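You operate a simulated robot arm through the tools that you are given. There is no shell and no other tool.

Carry out the task below with a simulated robot arm. There is one attempt and no reset: what you move stays moved.

Task
Get the mud off the step stool and off the game board.
Fine: brush for the stool, orange pad for the board; put both back. Set down upright: brush. What is to be rubbed or washed off counts as gone when no trace of it is left.

The check looks at the end state, three seconds after you hand in, the way a careful person would. Anything else that was tipped, shoved, dropped, spilled or broken makes it a failure.

Robot
A 6-joint arm with a two-finger gripper, fixed in place. Base frame: the origin is on the floor under the middle of its stand, x ahead of it, y to its left, z up; the work surface is at about z = 76. Units: cm, degrees, N and s.
With the tool pointing down near the work surface it reaches from about 36 to 86 cm from the base axis. Its first joint turns from -166.0 to 166.0 degrees. Payload 2.45 kg.
The TCP is the grasp point between the finger pads, 2 cm short of the fingertips. In the tool frame z runs along the fingers and y along their closing line. The gripper opens to 14 cm; its body begins 16.8 cm behind the TCP.
Orientation is that of the tool frame in the base frame, as [roll, pitch, yaw] about the fixed x, y, z axes, in that order (R = Rz(yaw) Ry(pitch) Rx(roll)). With the fingers straight down and closing along the base's y, the tool's x points along the base's -x, its y along +y and its z along -z.

Tools
- The arm moves only by the tool drive_tool. Its argument "commands" is text: rows parted by semicolons, each of 7 numbers parted by spaces: the shift along the tool's x, y, z in cm, then the turn, a rotation vector about the tool's x, y, z in degrees, then the opening in per cent of the stroke, from 0 (shut) to 100 (fully open). In form: dx dy dz rx ry rz fingers; .... A call has 1 to 20 rows; each row shifts and turns the commanded pose from where the row before left it, along the tool's axes as they then stand. Each row takes 0.2 s and may step no farther than 5 cm and 8.6 degrees from the row before; otherwise, or with a gripper value out of range, the whole call is refused. Where a pose cannot be reached the arm comes as near as it can. A force on the tool above 40 N (or 10 N above the force at the start of the call, whichever is more), or a blocked arm, ends the call early, and 0.2 s more pass. Each finger travels about 4.5 cm/s and halts on what it meets, pressing with about 20 N; the grip force reading is that of the motor and also rises with nothing between the fingers. The clock runs only during rows and for 0.2 s after the last one: add rows that do not move to give the fingers time. It gives the time, the measured TCP pose, the force on the tool (base axes), the opening and the grip force at its end, in the units of the frame above (readings bear some noise), with the torque about the TCP (base axes, N m) and any sound that the robot's microphone picked up, and new pictures: "pictures" is both (left out), scene, wrist or none.
- Cameras (640 x 400 px; columns grow to the right, rows downward): "scene" is fixed at [22.04, -64.76, 135.77]; the picture's right is [0.81, -0.58, 0.00], its down [-0.18, -0.24, -0.95] and it looks along [0.56, 0.77, -0.30] (base axes); focal length 317 px, centre (320, 200). "wrist" rides on the gripper at [7.8, 1.1, -20.9] in the tool frame; the picture's right is [-0.14, 0.99, 0.00], its down [-0.92, -0.13, -0.37] and it looks along [-0.37, -0.05, 0.93] (tool axes); focal length 280 px, centre (320, 200). There is no depth. A picture from a camera that has moved, and an enlarged one, comes with that camera's place and axes in the base frame and with its lens.
- lift_body(by): moves the trunk up (or, below 0, down) by that many cm; the arm rides with it, the base frame stays. It gives what a move gives, with no picture.
- enlarge(camera, box): a new picture of the part [left, top, right, bottom] of that camera's present view, enlarged. No time passes.
- close_job(): hands the job in; it is judged then, once.

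Nothing tells you positions but the pictures and the camera data. Unless the task says otherwise, let go and move clear before handing in.

The tools are called by a JSON object that holds its "op" and its "data". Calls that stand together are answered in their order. drive_tool: Moves the arm, as the interface text tells. Its arguments: {"type":"object","properties":{"commands":{"type":"string"},"pictures":{"type":"string","enum":["both","scene","wrist","none"]}},"required":["commands"]} The other tools are called the same way: lift_body (by) moves the trunk up or down; enlarge (camera, box) takes an enlarged picture of a part of a camera's view; close_job () hands the job in.

At the start:

```text
t: 0.0
position: [48.54, 32.17, 128.78]
ee_rot: [-179.9, 0.0, 179.9]
contact_force: [0.4, -0.5, 0.5]
wrist_torque: [-0.02, 0.0, -0.01]
opening: 14.02
finger_force: 0.0
trunk travel left (down, up): [-7.5, 15.5]
```

scene: 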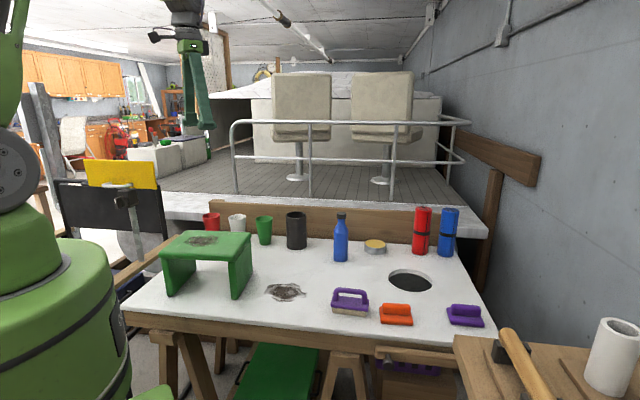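
wrist: 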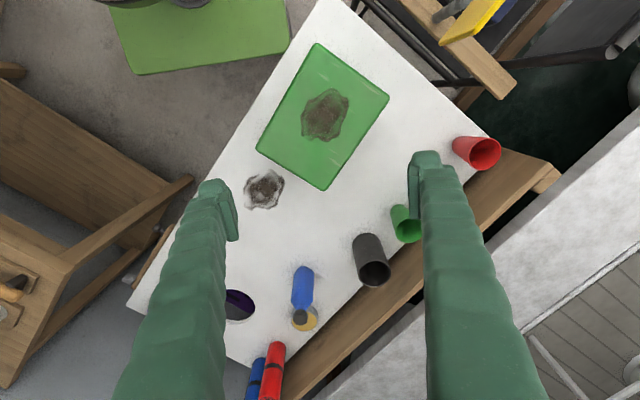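

I see a green step stool with mud on its top, a white game board with a hole and a mud patch, a purple-handled brush, an orange pad and a purple pad near the front edge. I'll take closer looks before moving.

{"op": "enlarge", "data": {"camera": "scene", "box": [300, 260, 500, 385]}}

{"op": "enlarge", "data": {"camera": "scene", "box": [120, 200, 320, 325]}}

{"op": "enlarge", "data": {"camera": "wrist", "box": [200, 30, 420, 230]}}

```text
3.20 times, centred on (400, 322) of scene
camera zoom: at [22.04, -64.76, 135.77], right [0.81, -0.58, 0.0], down [-0.18, -0.24, -0.95], along [0.56, 0.77, -0.3], focal length 1014 px, centre (64, -192)
```

zoom: 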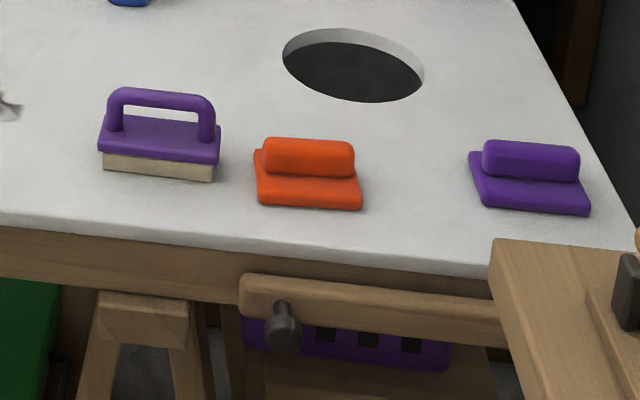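

```text
3.20 times, centred on (220, 262) of scene
camera zoom: at [22.04, -64.76, 135.77], right [0.81, -0.58, 0.0], down [-0.18, -0.24, -0.95], along [0.56, 0.77, -0.3], focal length 1014 px, centre (640, 0)
```

zoom: 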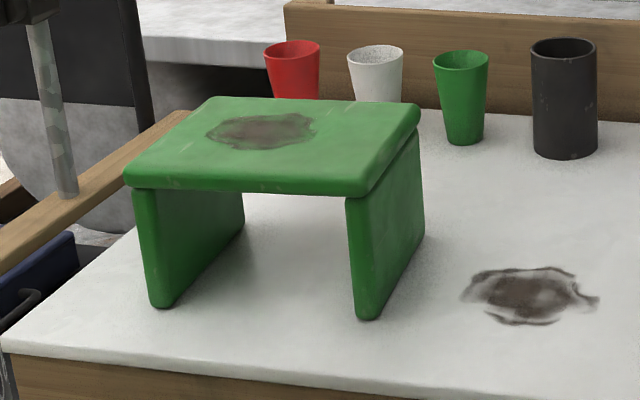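

```text
2.00 times, centred on (310, 130) of wrist
camera zoom: at [40.86, 33.18, 149.66], right [0.14, 0.99, 0.0], down [0.92, -0.13, 0.37], along [0.37, -0.05, -0.93], focal length 561 px, centre (340, 340)
```

zoom: 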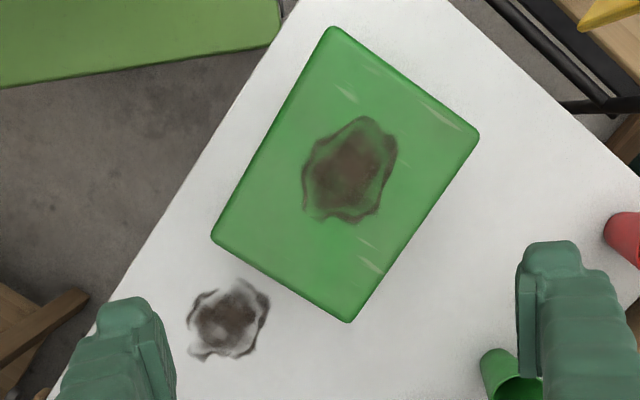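

The stool top sits at about z≈91 with mud near (46, 34). The board mud is near (65, 14.5), the brush near (76, -4), and the orange pad near (84, -15), close to the reach limit. I'll move high over the brush area and turn the fingers to close across the brush handle.

{"op": "drive_tool", "data": {"commands": "-2.15 -3.42 2.2 0 0 0 100; -2.15 -3.42 2.2 0 0 0 100; -2.15 -3.42 2.2 0 0 0 100; -2.15 -3.42 2.2 0 0 0 100; -2.15 -3.42 2.2 0 0 0 100; -2.15 -3.42 2.2 0 0 0 100; -2.15 -3.42 2.2 0 0 0 100; -2.15 -3.42 2.2 0 0 0 100; -2.15 -3.42 2.2 0 0 0 100; -2.15 -3.42 2.2 0 0 0 100; 0 0 0 0 0 7.6 100; 0 0 0 0 0 7.6 100; 0 0 0 0 0 7.6 100; 0 0 0 0 0 7.6 100; 0 0 0 0 0 7.6 100; 0 0 0 0 0 7.6 100; 0 0 0 0 0 0 100"}}

```text
t: 3.6
position: [70.06, -2.15, 106.68]
ee_rot: [180.0, 0.0, 134.2]
contact_force: [-0.2, 0.2, -0.6]
wrist_torque: [0.0, -0.03, 0.0]
opening: 14.01
finger_force: 0.0
trunk travel left (down, up): [-7.5, 15.5]
camera wrist: at [65.52, 4.25, 127.64], right [0.8, 0.59, 0.0], down [0.55, -0.75, 0.37], along [0.22, -0.3, -0.93], focal length 280 px, centre (320, 200)
```

scene: 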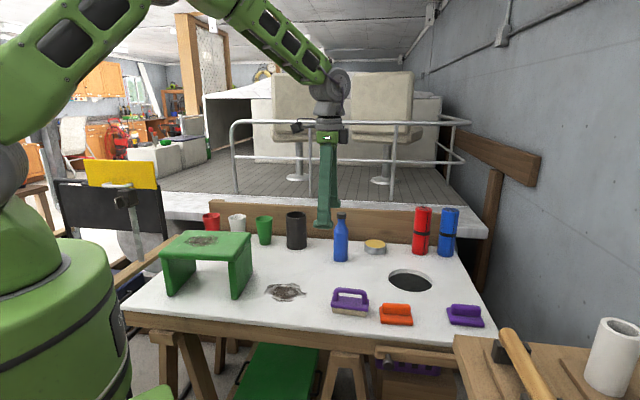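
wrist: 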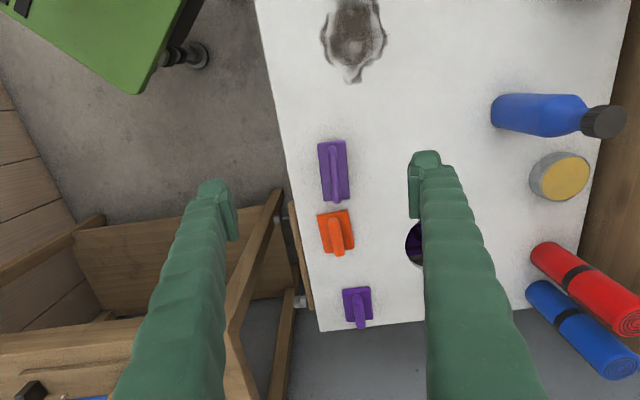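

{"op": "enlarge", "data": {"camera": "wrist", "box": [280, 120, 400, 195]}}

{"op": "enlarge", "data": {"camera": "wrist", "box": [280, 195, 400, 345]}}

{"op": "enlarge", "data": {"camera": "scene", "box": [320, 280, 420, 342]}}

```text
5.33 times, centred on (340, 158) of wrist
camera zoom: at [65.52, 4.25, 127.64], right [0.8, 0.59, 0.0], down [0.55, -0.75, 0.37], along [0.22, -0.3, -0.93], focal length 1495 px, centre (213, 427)
```

zoom: 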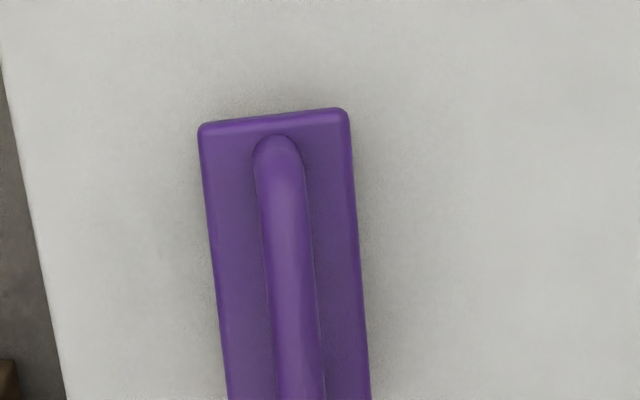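

```text
2.67 times, centred on (340, 270) of wrist
camera zoom: at [65.52, 4.25, 127.64], right [0.8, 0.59, 0.0], down [0.55, -0.75, 0.37], along [0.22, -0.3, -0.93], focal length 748 px, centre (267, 13)
```

zoom: 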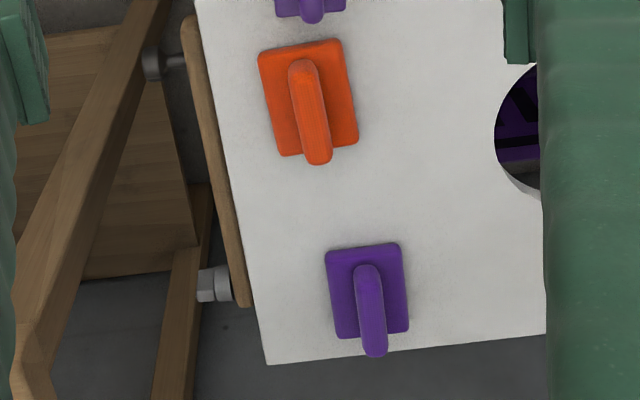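

```text
6.40 times, centred on (370, 311) of scene
camera zoom: at [22.04, -64.76, 135.77], right [0.81, -0.58, 0.0], down [-0.18, -0.24, -0.95], along [0.56, 0.77, -0.3], focal length 2029 px, centre (0, -510)
```

zoom: 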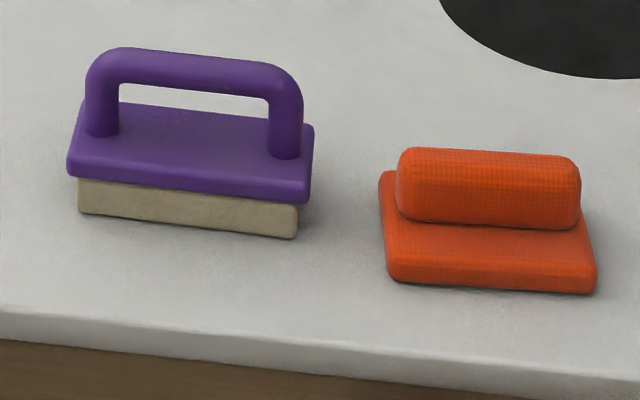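

The brush is centred near (75.9, -5.6), with its handle bar at z≈83 and its long axis at about -47.5°. I'll align above it and come down partway to check.

{"op": "drive_tool", "data": {"commands": "0 0 0 0 0 1.7 80; -3.26 0.97 0 0 0 0 60; -3.26 0.97 0 0 0 0 50; 0 0 4.5 0 0 0 50; 0 0 4.5 0 0 0 50; 0 0 4 0 0 0 50; 0 0 2 0 0 0 50; 0 0 0 0 0 0 50"}}

```text
t: 5.4
position: [76.11, -5.33, 91.82]
ee_rot: [-180.0, 0.0, 132.7]
contact_force: [-0.4, -0.2, 0.1]
wrist_torque: [-0.01, -0.02, -0.03]
opening: 6.98
finger_force: 0.0
trunk travel left (down, up): [-7.5, 15.5]
camera wrist: at [71.71, 0.95, 112.6], right [0.82, 0.57, 0.0], down [0.53, -0.76, 0.37], along [0.21, -0.3, -0.93], focal length 280 px, centre (320, 200)
```

scene: 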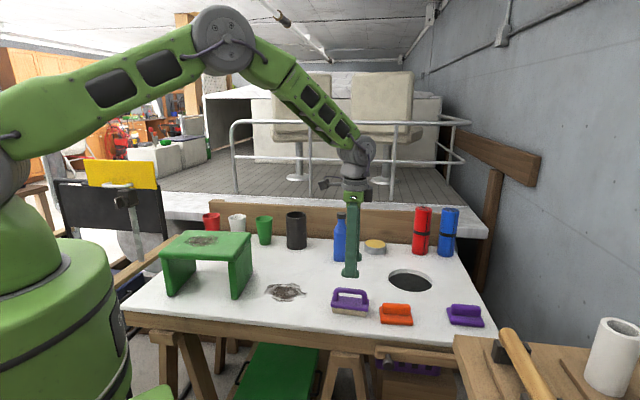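
wrist: 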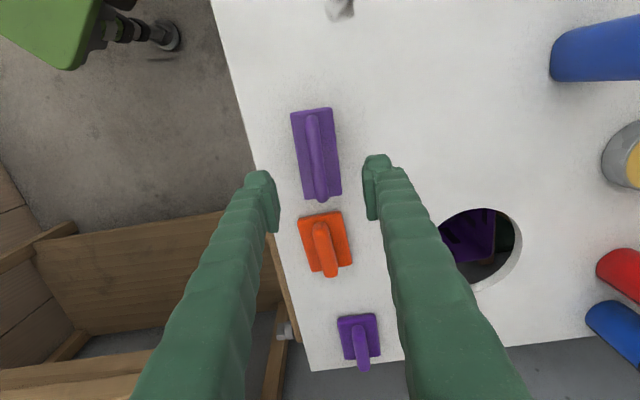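

The fingers are aligned over the handle, about 0.35 cm off to one side. I'll descend to the bar and close.

{"op": "drive_tool", "data": {"commands": "0 -0.35 3 0 0 0 50; 0 0 3 0 0 0 50; 0 0 2.7 0 0 0 50; 0 0 0 0 0 0 50"}}

```text
t: 6.4
position: [75.82, -5.57, 83.21]
ee_rot: [-180.0, 0.1, 132.7]
contact_force: [0.4, -0.3, -1.0]
wrist_torque: [0.01, 0.0, 0.02]
opening: 6.99
finger_force: 0.0
trunk travel left (down, up): [-7.5, 15.5]
camera wrist: at [71.4, 0.76, 104.08], right [0.82, 0.57, 0.0], down [0.53, -0.76, 0.37], along [0.21, -0.3, -0.93], focal length 280 px, centre (320, 200)
```

scene: 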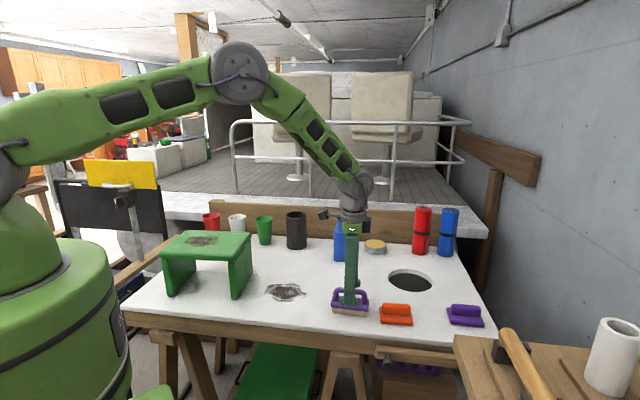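
wrist: 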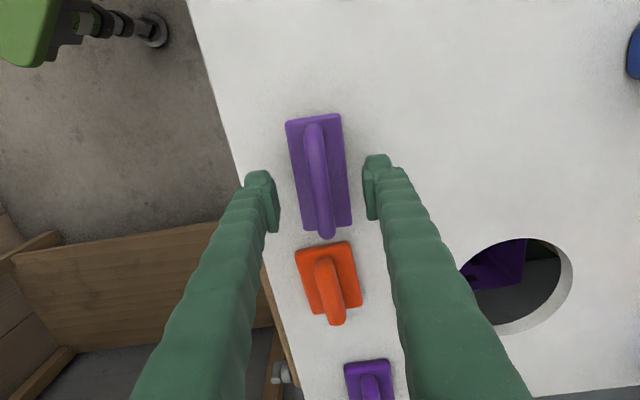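

{"op": "enlarge", "data": {"camera": "scene", "box": [310, 260, 410, 322]}}

{"op": "enlarge", "data": {"camera": "wrist", "box": [230, 90, 420, 345]}}

```text
6.40 times, centred on (360, 291) of scene
camera zoom: at [22.04, -64.76, 135.77], right [0.81, -0.58, 0.0], down [-0.18, -0.24, -0.95], along [0.56, 0.77, -0.3], focal length 2029 px, centre (64, -382)
```

zoom: 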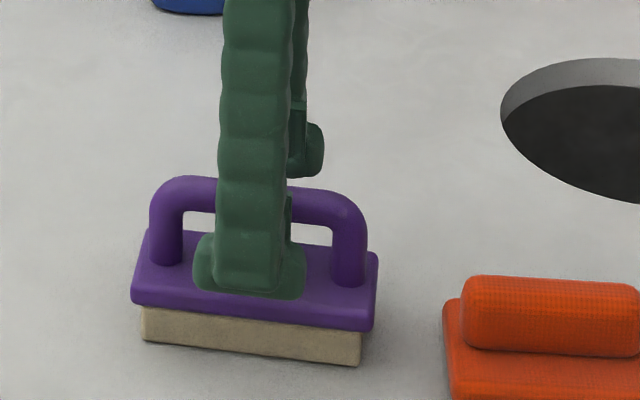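

```text
1.57 times, centred on (325, 218) of wrist
camera zoom: at [71.4, 0.76, 104.08], right [0.82, 0.57, 0.0], down [0.53, -0.76, 0.37], along [0.21, -0.3, -0.93], focal length 440 px, centre (312, 172)
```

zoom: 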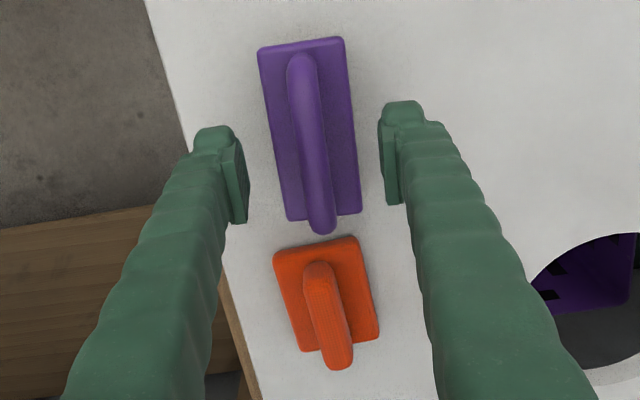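

{"op": "drive_tool", "data": {"commands": "0 0 0 0 0 0 25; 0 0 0 0 0 0 10; 0 0 0 0 0 0 0; 0 0 0 0 0 0 0; 0 0 0 0 0 0 0; 0 0 0 0 0 0 0"}}

{"op": "enlarge", "data": {"camera": "scene", "box": [310, 260, 410, 322]}}

```text
t: 7.8
position: [75.85, -5.63, 83.16]
ee_rot: [180.0, -0.1, 132.7]
contact_force: [0.3, -1.3, 0.3]
wrist_torque: [-0.03, -0.06, 0.0]
opening: 1.4
finger_force: 19.7
trunk travel left (down, up): [-7.5, 15.5]
camera wrist: at [71.38, 0.77, 104.08], right [0.82, 0.57, 0.0], down [0.53, -0.76, 0.37], along [0.21, -0.3, -0.93], focal length 280 px, centre (320, 200)
```

scene: 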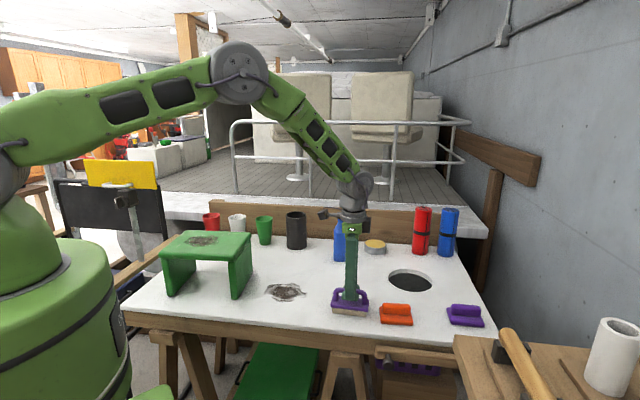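
wrist: 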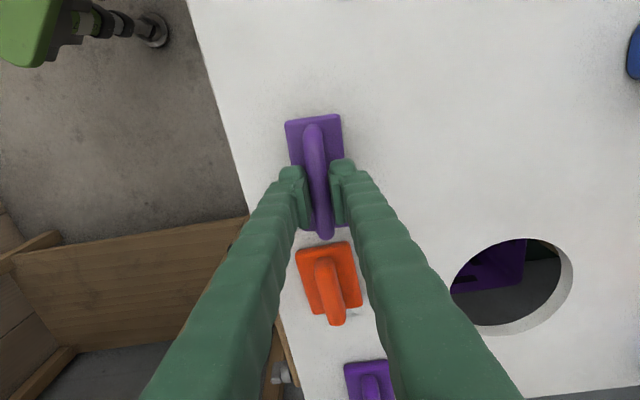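

```text
6.40 times, centred on (360, 291) of scene
camera zoom: at [22.04, -64.76, 135.77], right [0.81, -0.58, 0.0], down [-0.18, -0.24, -0.95], along [0.56, 0.77, -0.3], focal length 2029 px, centre (64, -382)
```

zoom: 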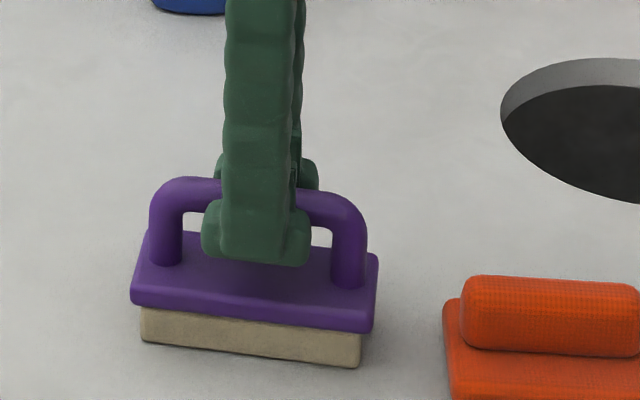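

The brush is gripped at TCP (75.85, -5.63, 83.16) with yaw 132.7, and I'll return it to that pose. Next I lift it and carry it over the stool, staying above the stool top.

{"op": "drive_tool", "data": {"commands": "0 0 -2 0 0 0 0; 0 0 -4.5 0 0 0 0; 0 0 -4.5 0 0 0 0; 0 0 -4.5 0 0 0 0; 0 0 -4.5 0 0 0 0; 0 0 -3 0 0 0 0; 4.45 0.43 0 0 0 0 0; 4.45 0.43 0 0 0 0 0; 4.45 0.43 0 0 0 0 0; 4.45 0.43 0 0 0 0 0; 4.45 0.43 0 0 0 0 0; 4.45 0.43 0 0 0 0 0; 4.45 0.43 0 0 0 0 0; 4.45 0.43 0 0 0 0 0; 4.45 0.43 0 0 0 0 0; 4.45 0.43 0 0 0 0 0; 4.45 0.43 0 0 0 0 0; 0 0 0 0 0 -5.8 0; 0 0 0 0 0 0 0"}}

```text
t: 11.8
position: [45.89, 33.35, 106.11]
ee_rot: [180.0, 0.0, 138.7]
contact_force: [-0.3, -0.1, -1.5]
wrist_torque: [0.03, 0.06, 0.0]
opening: 1.39
finger_force: 19.4
trunk travel left (down, up): [-7.5, 15.5]
camera wrist: at [40.81, 39.32, 126.97], right [0.76, 0.65, 0.0], down [0.61, -0.7, 0.37], along [0.24, -0.28, -0.93], focal length 280 px, centre (320, 200)
```

scene: 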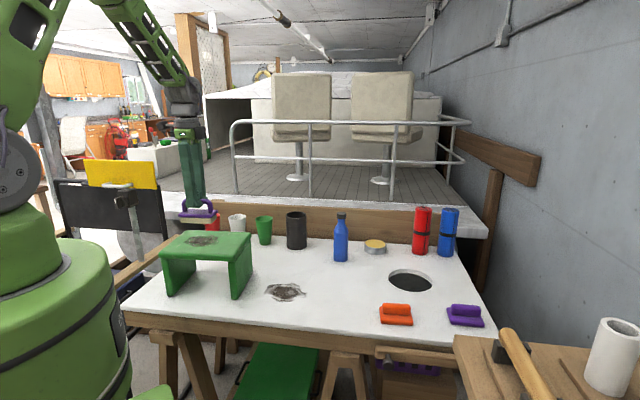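
wrist: 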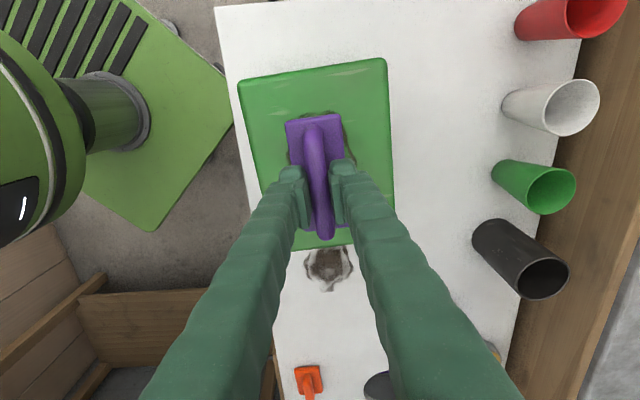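

The brush hangs over the middle of the stool, lined up with its edges, and I estimate the stool top at z≈91–92. I'll lower it in small steps and watch the force.

{"op": "drive_tool", "data": {"commands": "0 0 2.5 0 0 0 0; 0 0 2.5 0 0 0 0; 0 0 0 0 0 0 0"}}

{"op": "enlarge", "data": {"camera": "scene", "box": [150, 190, 270, 265]}}

```text
t: 12.6
position: [45.99, 33.34, 101.23]
ee_rot: [-180.0, -0.1, 138.5]
contact_force: [-0.5, -0.2, -1.0]
wrist_torque: [0.01, 0.0, 0.01]
opening: 1.37
finger_force: 19.9
trunk travel left (down, up): [-7.5, 15.5]
camera wrist: at [40.99, 39.29, 122.0], right [0.76, 0.65, 0.0], down [0.61, -0.71, 0.37], along [0.24, -0.28, -0.93], focal length 280 px, centre (320, 200)
```

scene: 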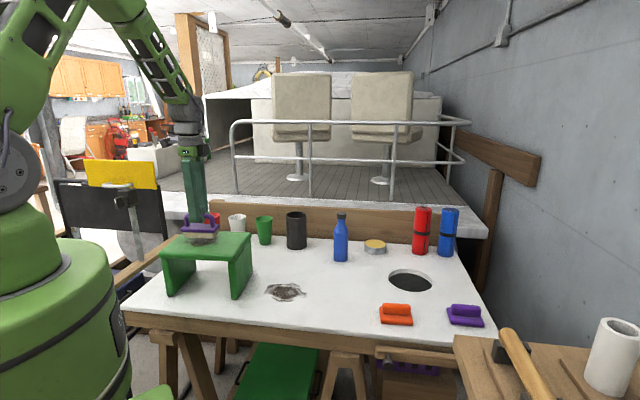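
wrist: 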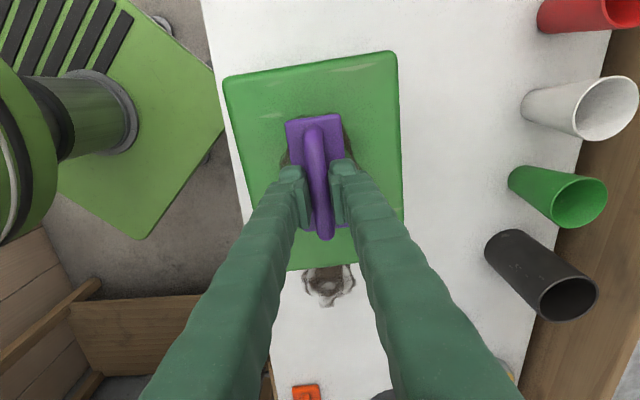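

```text
5.33 times, centred on (210, 228) of scene
camera zoom: at [22.04, -64.76, 135.77], right [0.81, -0.58, 0.0], down [-0.18, -0.24, -0.95], along [0.56, 0.77, -0.3], focal length 1691 px, centre (907, 53)
```

zoom: 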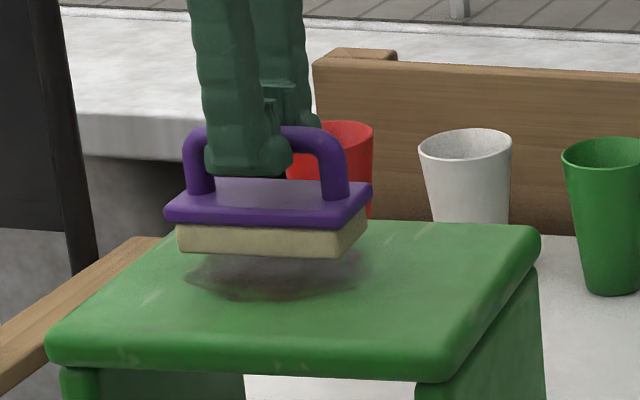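

{"op": "drive_tool", "data": {"commands": "0 0 0.5 0 0 0 0; 0 0 0.5 0 0 0 0; 0 0 0.3 0 0 0 0; 0 0 0 0 0 0 0", "pictures": "none"}}

{"op": "enlarge", "data": {"camera": "scene", "box": [150, 190, 270, 265]}}

```text
t: 13.6
position: [46.03, 33.41, 99.81]
ee_rot: [-180.0, 0.0, 138.4]
contact_force: [-0.9, 1.3, -1.6]
wrist_torque: [-0.03, 0.0, 0.0]
opening: 1.37
finger_force: 19.8
trunk travel left (down, up): [-7.5, 15.5]
```

```text
5.33 times, centred on (210, 228) of scene
camera zoom: at [22.04, -64.76, 135.77], right [0.81, -0.58, 0.0], down [-0.18, -0.24, -0.95], along [0.56, 0.77, -0.3], focal length 1691 px, centre (907, 53)
```

zoom: 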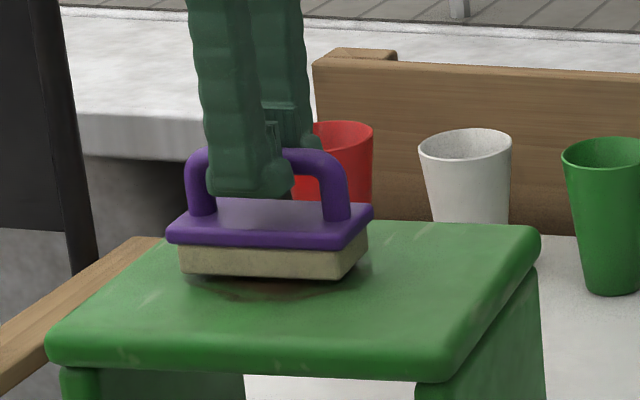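

{"op": "drive_tool", "data": {"commands": "0 0 0.2 0 0 0 0; 0 0 0.2 0 0 0 0; 0 0 0.1 0 0 0 0; 0 0 0 0 0 0 0", "pictures": "none"}}

{"op": "enlarge", "data": {"camera": "scene", "box": [150, 190, 270, 265]}}

```text
t: 14.6
position: [45.9, 33.33, 99.24]
ee_rot: [-180.0, 0.0, 138.5]
contact_force: [0.0, -0.4, -1.3]
wrist_torque: [0.01, -0.02, 0.04]
opening: 1.38
finger_force: 19.6
trunk travel left (down, up): [-7.5, 15.5]
```

```text
5.33 times, centred on (210, 228) of scene
camera zoom: at [22.04, -64.76, 135.77], right [0.81, -0.58, 0.0], down [-0.18, -0.24, -0.95], along [0.56, 0.77, -0.3], focal length 1691 px, centre (907, 53)
```

zoom: 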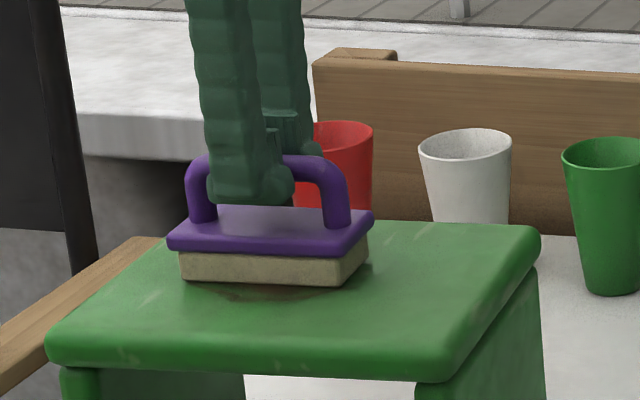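

{"op": "drive_tool", "data": {"commands": "0 0 0.15 0 0 0 0; 0 0 0.15 0 0 0 0; 0 0 0 0 0 0 0", "pictures": "none"}}

{"op": "enlarge", "data": {"camera": "scene", "box": [170, 220, 250, 270]}}

```text
t: 15.4
position: [46.0, 33.36, 98.94]
ee_rot: [179.9, -0.1, 138.5]
contact_force: [0.2, -0.1, 0.1]
wrist_torque: [-0.03, -0.06, 0.0]
opening: 1.29
finger_force: 19.9
trunk travel left (down, up): [-7.5, 15.5]
```

```text
8.00 times, centred on (210, 245) of scene
camera zoom: at [22.04, -64.76, 135.77], right [0.81, -0.58, 0.0], down [-0.18, -0.24, -0.95], along [0.56, 0.77, -0.3], focal length 2536 px, centre (1200, -160)
```

zoom: 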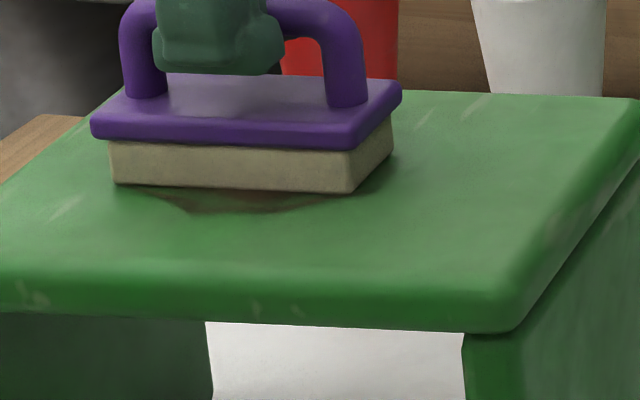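

{"op": "drive_tool", "data": {"commands": "0 0 0.1 0 0 0 0; 0 0 0.1 0 0 0 0; 0 0 0 0 0 0 0", "pictures": "none"}}

{"op": "enlarge", "data": {"camera": "scene", "box": [170, 220, 250, 270]}}

```text
t: 16.2
position: [45.99, 33.47, 98.81]
ee_rot: [-179.9, 0.0, 138.4]
contact_force: [0.9, -1.0, 6.3]
wrist_torque: [-0.02, -0.03, 0.0]
opening: 1.14
finger_force: 20.4
trunk travel left (down, up): [-7.5, 15.5]
```

```text
8.00 times, centred on (210, 245) of scene
camera zoom: at [22.04, -64.76, 135.77], right [0.81, -0.58, 0.0], down [-0.18, -0.24, -0.95], along [0.56, 0.77, -0.3], focal length 2536 px, centre (1200, -160)
```

zoom: 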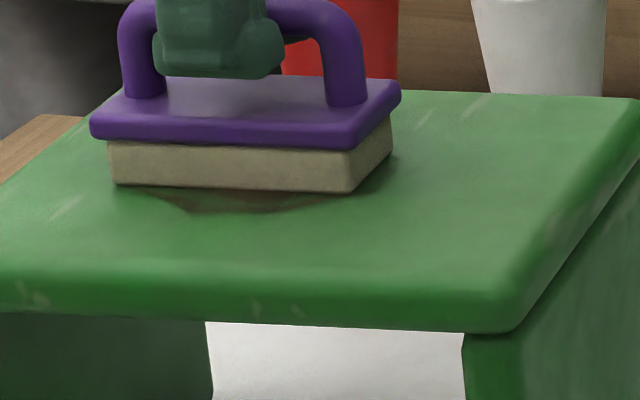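

Contact was made at TCP z≈98.8, so the stool top is at about z 91.7, with roughly 7 N of press. I'll do one gentle stroke along the brush's long axis, then check the mud and whether the stool has moved.

{"op": "drive_tool", "data": {"commands": "1 0 0 0 0 0 0; 1 0 0 0 0 0 0; 1 0 0 0 0 0 0; -1 0 0 0 0 0 0; -1 0 0 0 0 0 0; -1 0 0 0 0 0 0; -1 0 0 0 0 0 0; -1 0 0 0 0 0 0; -1 0 0 0 0 0 0; 1 0 0 0 0 0 0; 1 0 0 0 0 0 0; 1 0 0 0 0 0 0"}}

{"op": "enlarge", "data": {"camera": "scene", "box": [150, 210, 270, 285]}}

```text
t: 18.8
position: [45.94, 33.39, 98.85]
ee_rot: [179.9, 0.0, 138.5]
contact_force: [0.1, -0.4, -1.1]
wrist_torque: [0.01, -0.02, -0.01]
opening: 1.13
finger_force: 20.1
trunk travel left (down, up): [-7.5, 15.5]
camera wrist: at [40.93, 39.33, 119.71], right [0.76, 0.65, 0.0], down [0.61, -0.71, 0.37], along [0.24, -0.28, -0.93], focal length 280 px, centre (320, 200)
```

scene: 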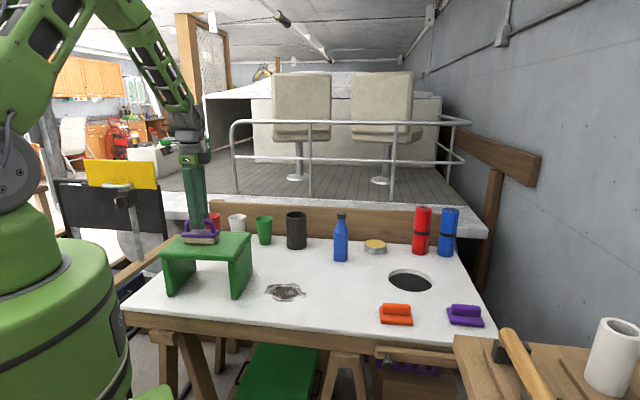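
wrist: 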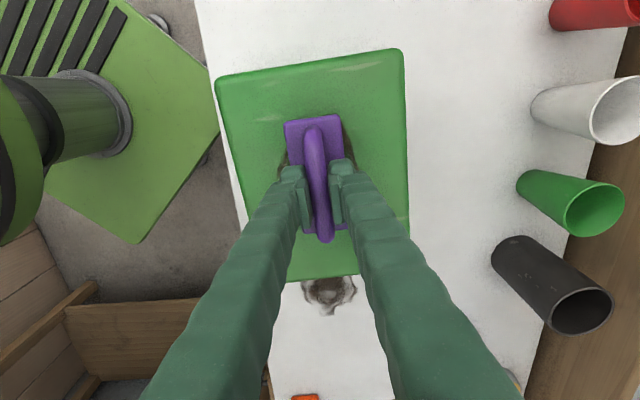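

```text
5.33 times, centred on (210, 248) of scene
camera zoom: at [22.04, -64.76, 135.77], right [0.81, -0.58, 0.0], down [-0.18, -0.24, -0.95], along [0.56, 0.77, -0.3], focal length 1691 px, centre (907, -53)
```

zoom: 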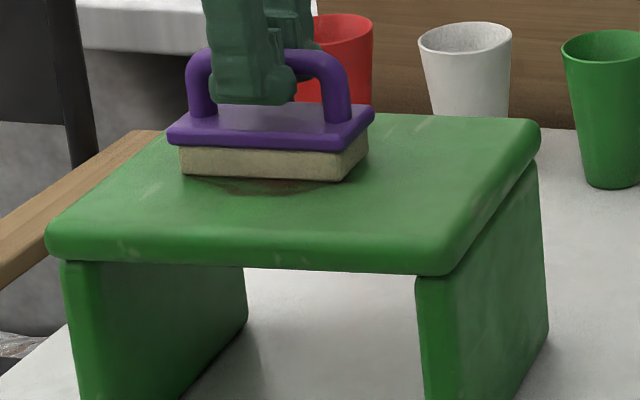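

The force fell to zero during the stroke, so the brush slipped up slightly in the fingers. I'll lift it to see what the stroke did to the mud.

{"op": "drive_tool", "data": {"commands": "0 0 -2 0 0 0 0; 0 0 -4 0 0 0 0; 4 0 -2 0 0 0 0; 4 0 0 0 0 0 0; 0 0 0 0 0 0 0"}}

{"op": "enlarge", "data": {"camera": "scene", "box": [150, 190, 270, 265]}}

{"op": "enlarge", "data": {"camera": "wrist", "box": [220, 80, 420, 300]}}

```text
t: 20.0
position: [40.15, 38.57, 106.81]
ee_rot: [-180.0, 0.0, 138.5]
contact_force: [0.7, 0.2, -1.6]
wrist_torque: [-0.02, 0.0, 0.03]
opening: 1.16
finger_force: 20.3
trunk travel left (down, up): [-7.5, 15.5]
camera wrist: at [35.11, 44.44, 127.81], right [0.76, 0.65, 0.0], down [0.61, -0.71, 0.37], along [0.24, -0.28, -0.93], focal length 280 px, centre (320, 200)
```

scene: 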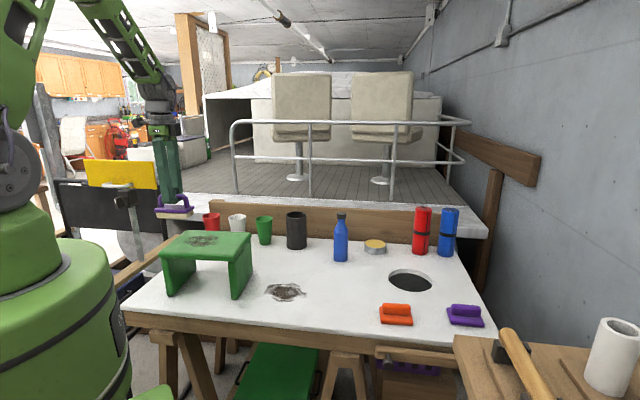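
wrist: 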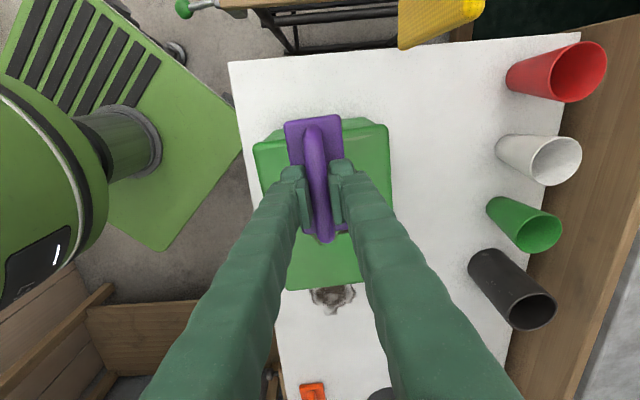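

```text
5.33 times, centred on (210, 228) of scene
camera zoom: at [22.04, -64.76, 135.77], right [0.81, -0.58, 0.0], down [-0.18, -0.24, -0.95], along [0.56, 0.77, -0.3], focal length 1691 px, centre (907, 53)
```

zoom: 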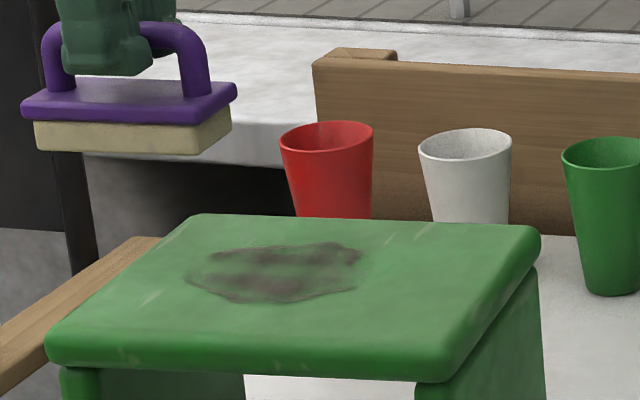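

```text
1.82 times, centred on (320, 190) of wrist
camera zoom: at [35.11, 44.44, 127.81], right [0.76, 0.65, 0.0], down [0.61, -0.71, 0.37], along [0.24, -0.28, -0.93], focal length 510 px, centre (320, 218)
```

zoom: 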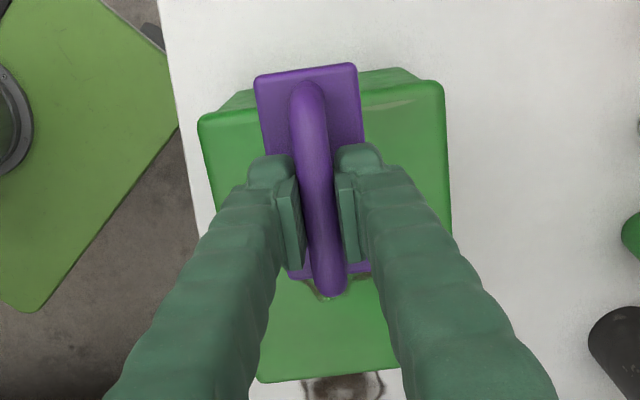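

The middle band of mud has faded, so rubbing works but needs firmer contact. I'll set the brush on the stool top, re-grip lower with the fingertips near the brush base so it can't slip, then rub harder.

{"op": "drive_tool", "data": {"commands": "-4 0 0 0 0 0 0; -4 0 0 0 0 0 0; 0 0 4 0 0 0 0; 0 0 3 0 0 0 0; 0 0 0.8 0 0 0 0; 0 0 0 0 0 0 0", "pictures": "none"}}

{"op": "drive_tool", "data": {"commands": "0 0 0.1 0 0 0 0; 0 0 0.1 0 0 0 0; 0 0 0 0 0 0 0", "pictures": "none"}}

```text
t: 21.4
position: [45.96, 33.47, 99.19]
ee_rot: [180.0, 0.1, 138.6]
contact_force: [0.6, 0.5, -0.5]
wrist_torque: [0.03, 0.01, -0.03]
opening: 1.14
finger_force: 19.5
trunk travel left (down, up): [-7.5, 15.5]
```

```text
t: 22.2
position: [45.98, 33.45, 98.85]
ee_rot: [180.0, 0.0, 138.5]
contact_force: [-0.2, 0.6, -0.2]
wrist_torque: [0.0, 0.0, -0.05]
opening: 1.16
finger_force: 20.3
trunk travel left (down, up): [-7.5, 15.5]
```

{"op": "drive_tool", "data": {"commands": "0 0 0.1 0 0 0 0; 0 0 0 0 0 0 0", "pictures": "none"}}

{"op": "enlarge", "data": {"camera": "scene", "box": [170, 210, 250, 260]}}

```text
t: 22.8
position: [45.84, 33.48, 98.8]
ee_rot: [-180.0, 0.0, 138.5]
contact_force: [0.1, -0.5, 1.2]
wrist_torque: [0.06, 0.07, -0.03]
opening: 1.18
finger_force: 19.9
trunk travel left (down, up): [-7.5, 15.5]
```

```text
8.00 times, centred on (210, 235) of scene
camera zoom: at [22.04, -64.76, 135.77], right [0.81, -0.58, 0.0], down [-0.18, -0.24, -0.95], along [0.56, 0.77, -0.3], focal length 2536 px, centre (1200, -80)
```

zoom: 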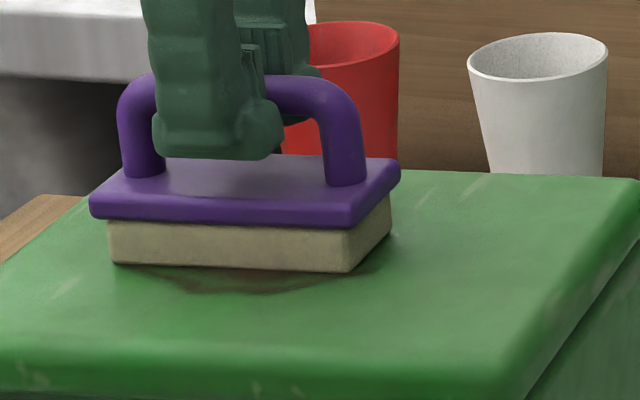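

{"op": "drive_tool", "data": {"commands": "0 0 0 0 0 0 22; 0 0 0 0 0 0 22; 0 0 0 0 0 0 22; 0 0 0.5 0 0 0 22; 0 0 0.5 0 0 0 22; 0 0 0.2 0 0 0 22; 0 0 0 0 0 0 22"}}

{"op": "enlarge", "data": {"camera": "scene", "box": [170, 210, 250, 260]}}

```text
t: 24.4
position: [46.08, 33.5, 97.51]
ee_rot: [179.9, 0.0, 138.5]
contact_force: [-1.0, 0.8, 0.4]
wrist_torque: [0.01, 0.01, 0.01]
opening: 3.09
finger_force: 0.1
trunk travel left (down, up): [-7.5, 15.5]
camera wrist: at [40.91, 39.4, 118.35], right [0.76, 0.65, 0.0], down [0.61, -0.71, 0.37], along [0.24, -0.28, -0.93], focal length 280 px, centre (320, 200)
```

scene: 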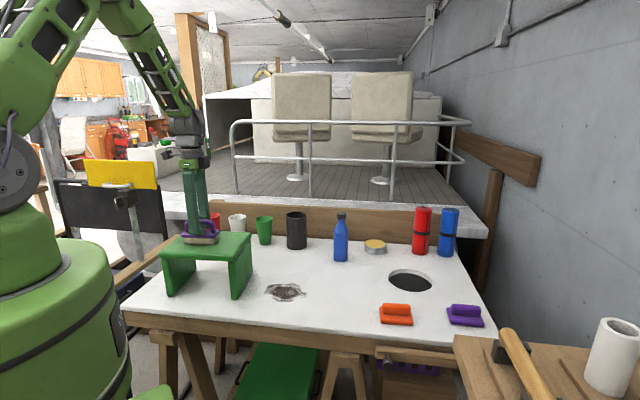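
wrist: 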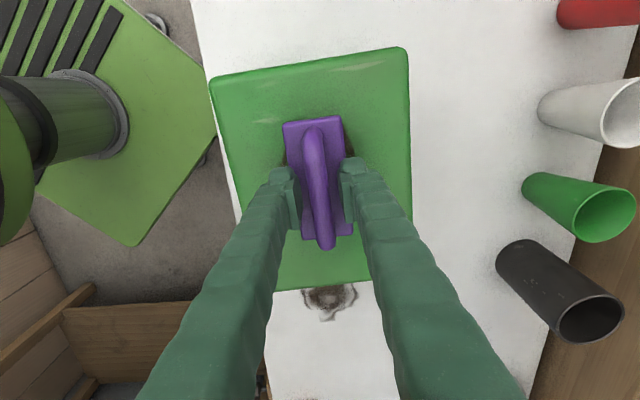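

```text
8.00 times, centred on (210, 235) of scene
camera zoom: at [22.04, -64.76, 135.77], right [0.81, -0.58, 0.0], down [-0.18, -0.24, -0.95], along [0.56, 0.77, -0.3], focal length 2536 px, centre (1200, -80)
```

zoom: 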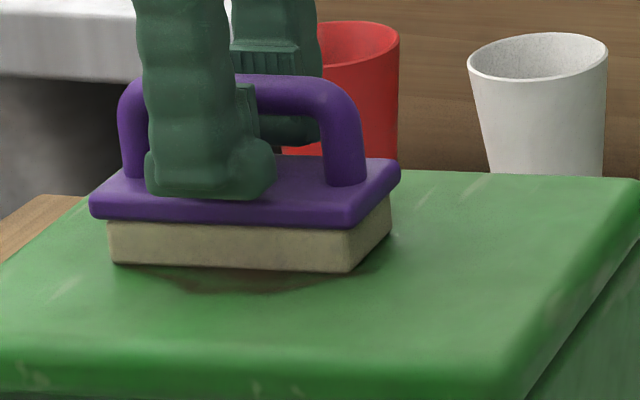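

{"op": "drive_tool", "data": {"commands": "0 0 0.2 0 0 0 22; 0 0 0 0 0 0 22", "pictures": "none"}}

{"op": "drive_tool", "data": {"commands": "0 0 0.1 0 0 0 22; 0 0 0 0 0 0 22", "pictures": "none"}}

{"op": "enlarge", "data": {"camera": "scene", "box": [170, 210, 250, 260]}}

```text
t: 25.0
position: [46.0, 33.49, 97.28]
ee_rot: [180.0, 0.0, 138.5]
contact_force: [-0.7, 0.6, 0.2]
wrist_torque: [-0.02, 0.02, 0.01]
opening: 3.08
finger_force: 0.2
trunk travel left (down, up): [-7.5, 15.5]
```

```text
t: 25.6
position: [46.0, 33.42, 97.24]
ee_rot: [-179.9, 0.0, 138.5]
contact_force: [0.1, -1.1, 0.8]
wrist_torque: [0.0, -0.03, 0.01]
opening: 3.08
finger_force: 0.3
trunk travel left (down, up): [-7.5, 15.5]
```

```text
8.00 times, centred on (210, 235) of scene
camera zoom: at [22.04, -64.76, 135.77], right [0.81, -0.58, 0.0], down [-0.18, -0.24, -0.95], along [0.56, 0.77, -0.3], focal length 2536 px, centre (1200, -80)
```

zoom: 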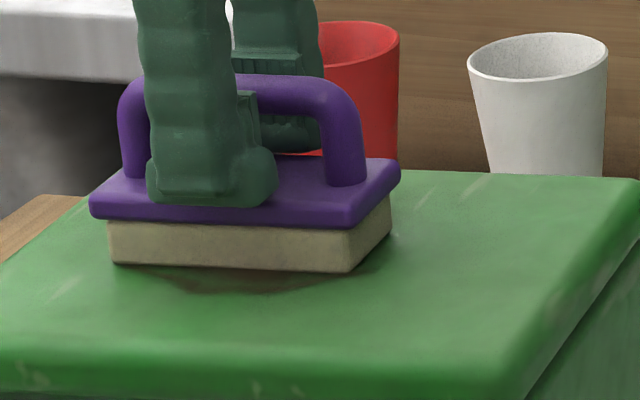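

{"op": "drive_tool", "data": {"commands": "0 0 0.1 0 0 0 22; 0 0 0 0 0 0 22", "pictures": "none"}}

{"op": "drive_tool", "data": {"commands": "0 0 0.1 0 0 0 22; 0 0 0 0 0 0 22", "pictures": "none"}}

```text
t: 26.2
position: [45.95, 33.51, 97.05]
ee_rot: [179.8, 0.1, 138.6]
contact_force: [0.7, -1.1, 8.2]
wrist_torque: [-0.03, -0.01, -0.02]
opening: 3.08
finger_force: 0.0
trunk travel left (down, up): [-7.5, 15.5]
```

```text
t: 26.8
position: [45.87, 33.52, 97.25]
ee_rot: [179.8, 0.1, 138.5]
contact_force: [2.5, 1.9, 21.5]
wrist_torque: [0.0, -0.01, -0.06]
opening: 3.09
finger_force: 0.0
trunk travel left (down, up): [-7.5, 15.5]
```

Fingertips now touch the brush base at z≈97.15. I'll ease off slightly, close on the handle, and check the force.

{"op": "drive_tool", "data": {"commands": "0 0 -0.15 0 0 0 22; 0 0 0 0 0 0 10; 0 0 0 0 0 0 0; 0 0 0 0 0 0 0; 0 0 0 0 0 0 0", "pictures": "none"}}

{"op": "drive_tool", "data": {"commands": "0 0 0.08 0 0 0 0; 0 0 0 0 0 0 0"}}

{"op": "enlarge", "data": {"camera": "scene", "box": [170, 210, 250, 260]}}

```text
t: 28.0
position: [45.92, 33.31, 97.22]
ee_rot: [-179.9, 0.0, 138.5]
contact_force: [-0.8, -1.3, 0.4]
wrist_torque: [0.03, 0.02, 0.04]
opening: 0.99
finger_force: 19.7
trunk travel left (down, up): [-7.5, 15.5]
```

```text
t: 28.6
position: [45.93, 33.38, 97.17]
ee_rot: [180.0, 0.0, 138.5]
contact_force: [-0.1, -3.6, 8.2]
wrist_torque: [0.05, 0.05, 0.03]
opening: 0.99
finger_force: 20.0
trunk travel left (down, up): [-7.5, 15.5]
camera wrist: at [40.88, 39.35, 118.03], right [0.76, 0.65, 0.0], down [0.61, -0.71, 0.37], along [0.24, -0.28, -0.93], focal length 280 px, centre (320, 200)
```

scene: 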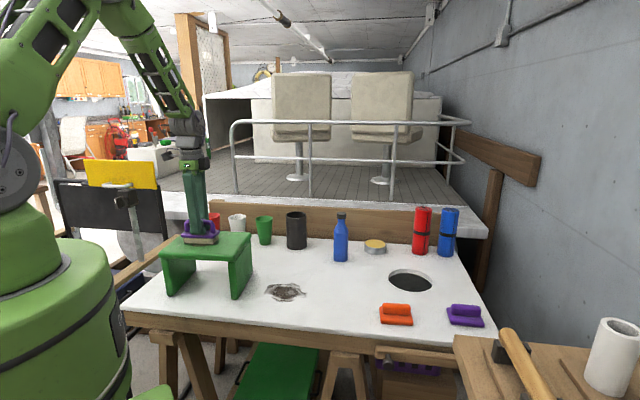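
wrist: 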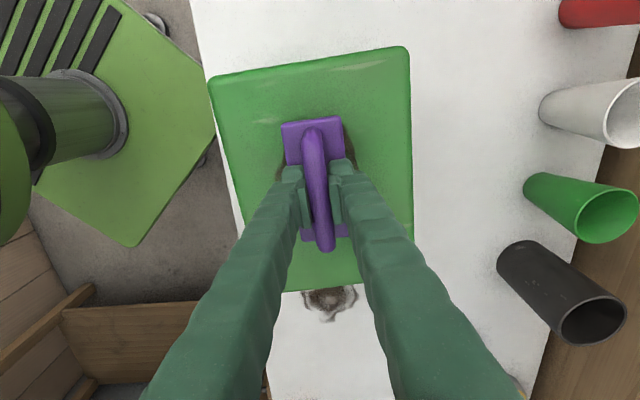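

```text
8.00 times, centred on (210, 235) of scene
camera zoom: at [22.04, -64.76, 135.77], right [0.81, -0.58, 0.0], down [-0.18, -0.24, -0.95], along [0.56, 0.77, -0.3], focal length 2536 px, centre (1200, -80)
```

zoom: 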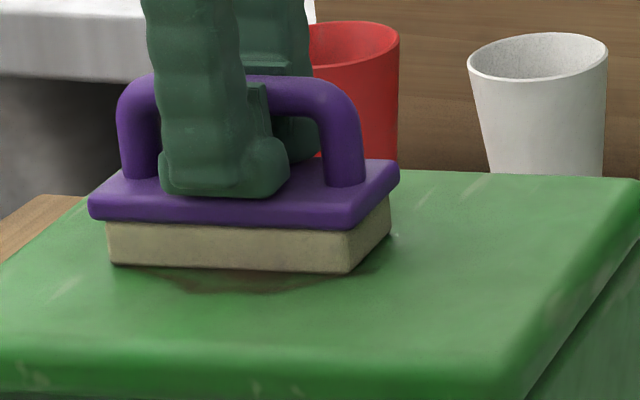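

Grip is firm with about 8 N down. I'll rub back and forth along the long axis at the centre line.

{"op": "drive_tool", "data": {"commands": "1 0 0 0 0 0 0; 1 0 0 0 0 0 0; 1 0 0 0 0 0 0; -1 0 0 0 0 0 0; -1 0 0 0 0 0 0; -1 0 0 0 0 0 0; -1 0 0 0 0 0 0; -1 0 0 0 0 0 0; -1 0 0 0 0 0 0; -1 0 0 0 0 0 0; 1 0 0 0 0 0 0; 1 0 0 0 0 0 0; 1 0 0 0 0 0 0; 1 0 0 0 0 0 0; 1 0 0 0 0 0 0; 1 0 0 0 0 0 0; 1 0 0 0 0 0 0"}}

{"op": "enlarge", "data": {"camera": "scene", "box": [150, 210, 270, 285]}}

```text
t: 32.2
position: [43.64, 35.34, 97.21]
ee_rot: [179.9, -0.1, 138.6]
contact_force: [3.7, -3.5, 24.6]
wrist_torque: [-0.15, -0.12, 0.09]
opening: 1.02
finger_force: 19.6
trunk travel left (down, up): [-7.5, 15.5]
camera wrist: at [38.53, 41.24, 118.0], right [0.76, 0.65, 0.0], down [0.61, -0.71, 0.37], along [0.24, -0.28, -0.93], focal length 280 px, centre (320, 200)
```

scene: 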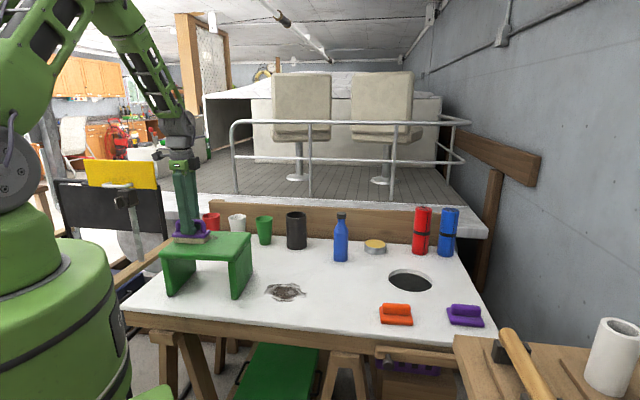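
wrist: 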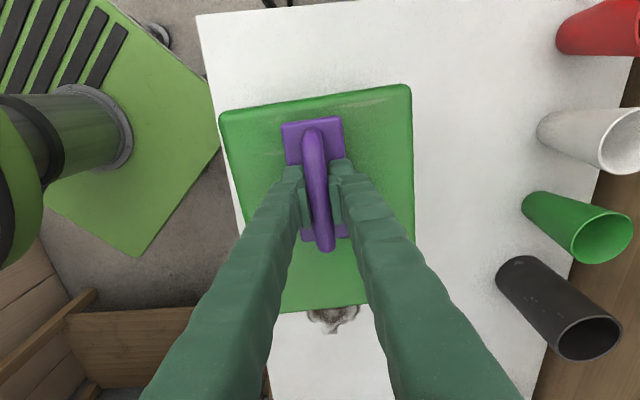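

```text
5.33 times, centred on (210, 248) of scene
camera zoom: at [22.04, -64.76, 135.77], right [0.81, -0.58, 0.0], down [-0.18, -0.24, -0.95], along [0.56, 0.77, -0.3], focal length 1691 px, centre (907, -53)
```

zoom: 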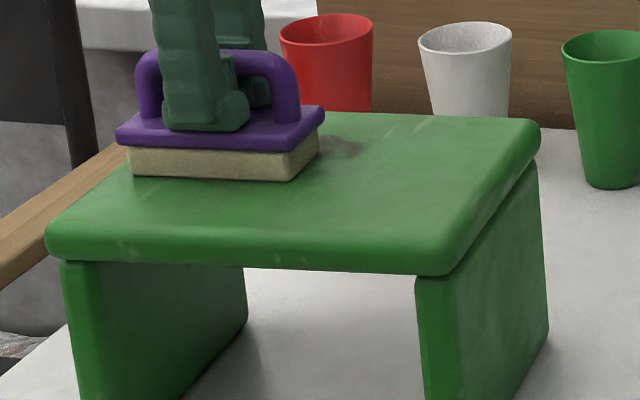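

The front part is already clean, and a trace remains toward the back side. The press has risen to about 24 N, so I'll ease off a little, shift the brush back by 2.5 cm and rub again.

{"op": "drive_tool", "data": {"commands": "0 0 -1.1 0 0 0 0; 0 2.5 0 0 0 0 0; 0 0 0.5 0 0 0 0; 0 0 0.5 0 0 0 0; -1 0 0 0 0 0 0; -1 0 0 0 0 0 0; -1 0 0 0 0 0 0; -1 0 0 0 0 0 0; -1 0 0 0 0 0 0; -1 0 0 0 0 0 0; -1 0 0 0 0 0 0"}}

{"op": "enlarge", "data": {"camera": "scene", "box": [150, 210, 270, 285]}}

```text
t: 34.6
position: [50.64, 32.63, 97.15]
ee_rot: [-180.0, 0.1, 138.6]
contact_force: [-0.4, -0.5, 0.8]
wrist_torque: [-0.01, 0.06, 0.06]
opening: 1.0
finger_force: 20.4
trunk travel left (down, up): [-7.5, 15.5]
camera wrist: at [45.58, 38.55, 118.02], right [0.76, 0.65, 0.0], down [0.61, -0.71, 0.37], along [0.24, -0.28, -0.93], focal length 280 px, centre (320, 200)
```

scene: 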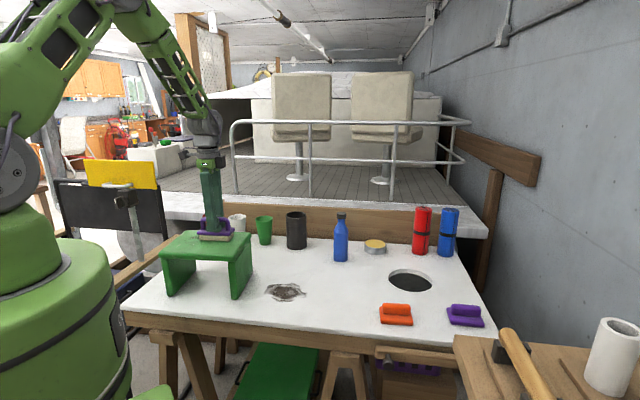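
wrist: 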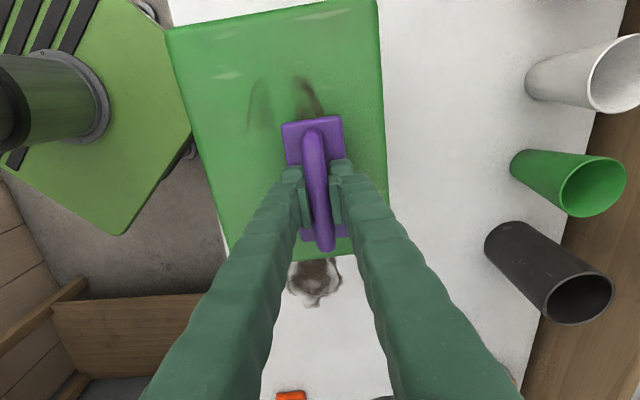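

```text
5.33 times, centred on (210, 248) of scene
camera zoom: at [22.04, -64.76, 135.77], right [0.81, -0.58, 0.0], down [-0.18, -0.24, -0.95], along [0.56, 0.77, -0.3], focal length 1691 px, centre (907, -53)
```

zoom: 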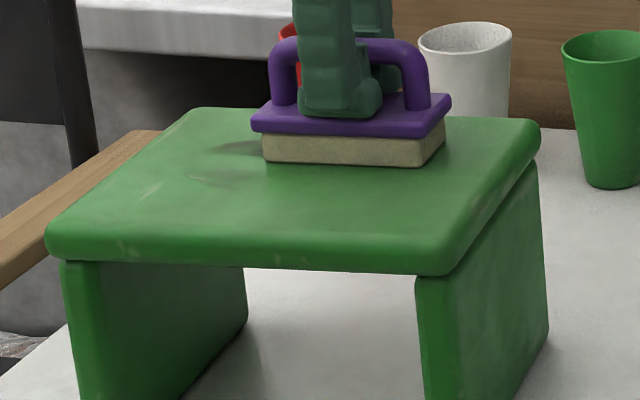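

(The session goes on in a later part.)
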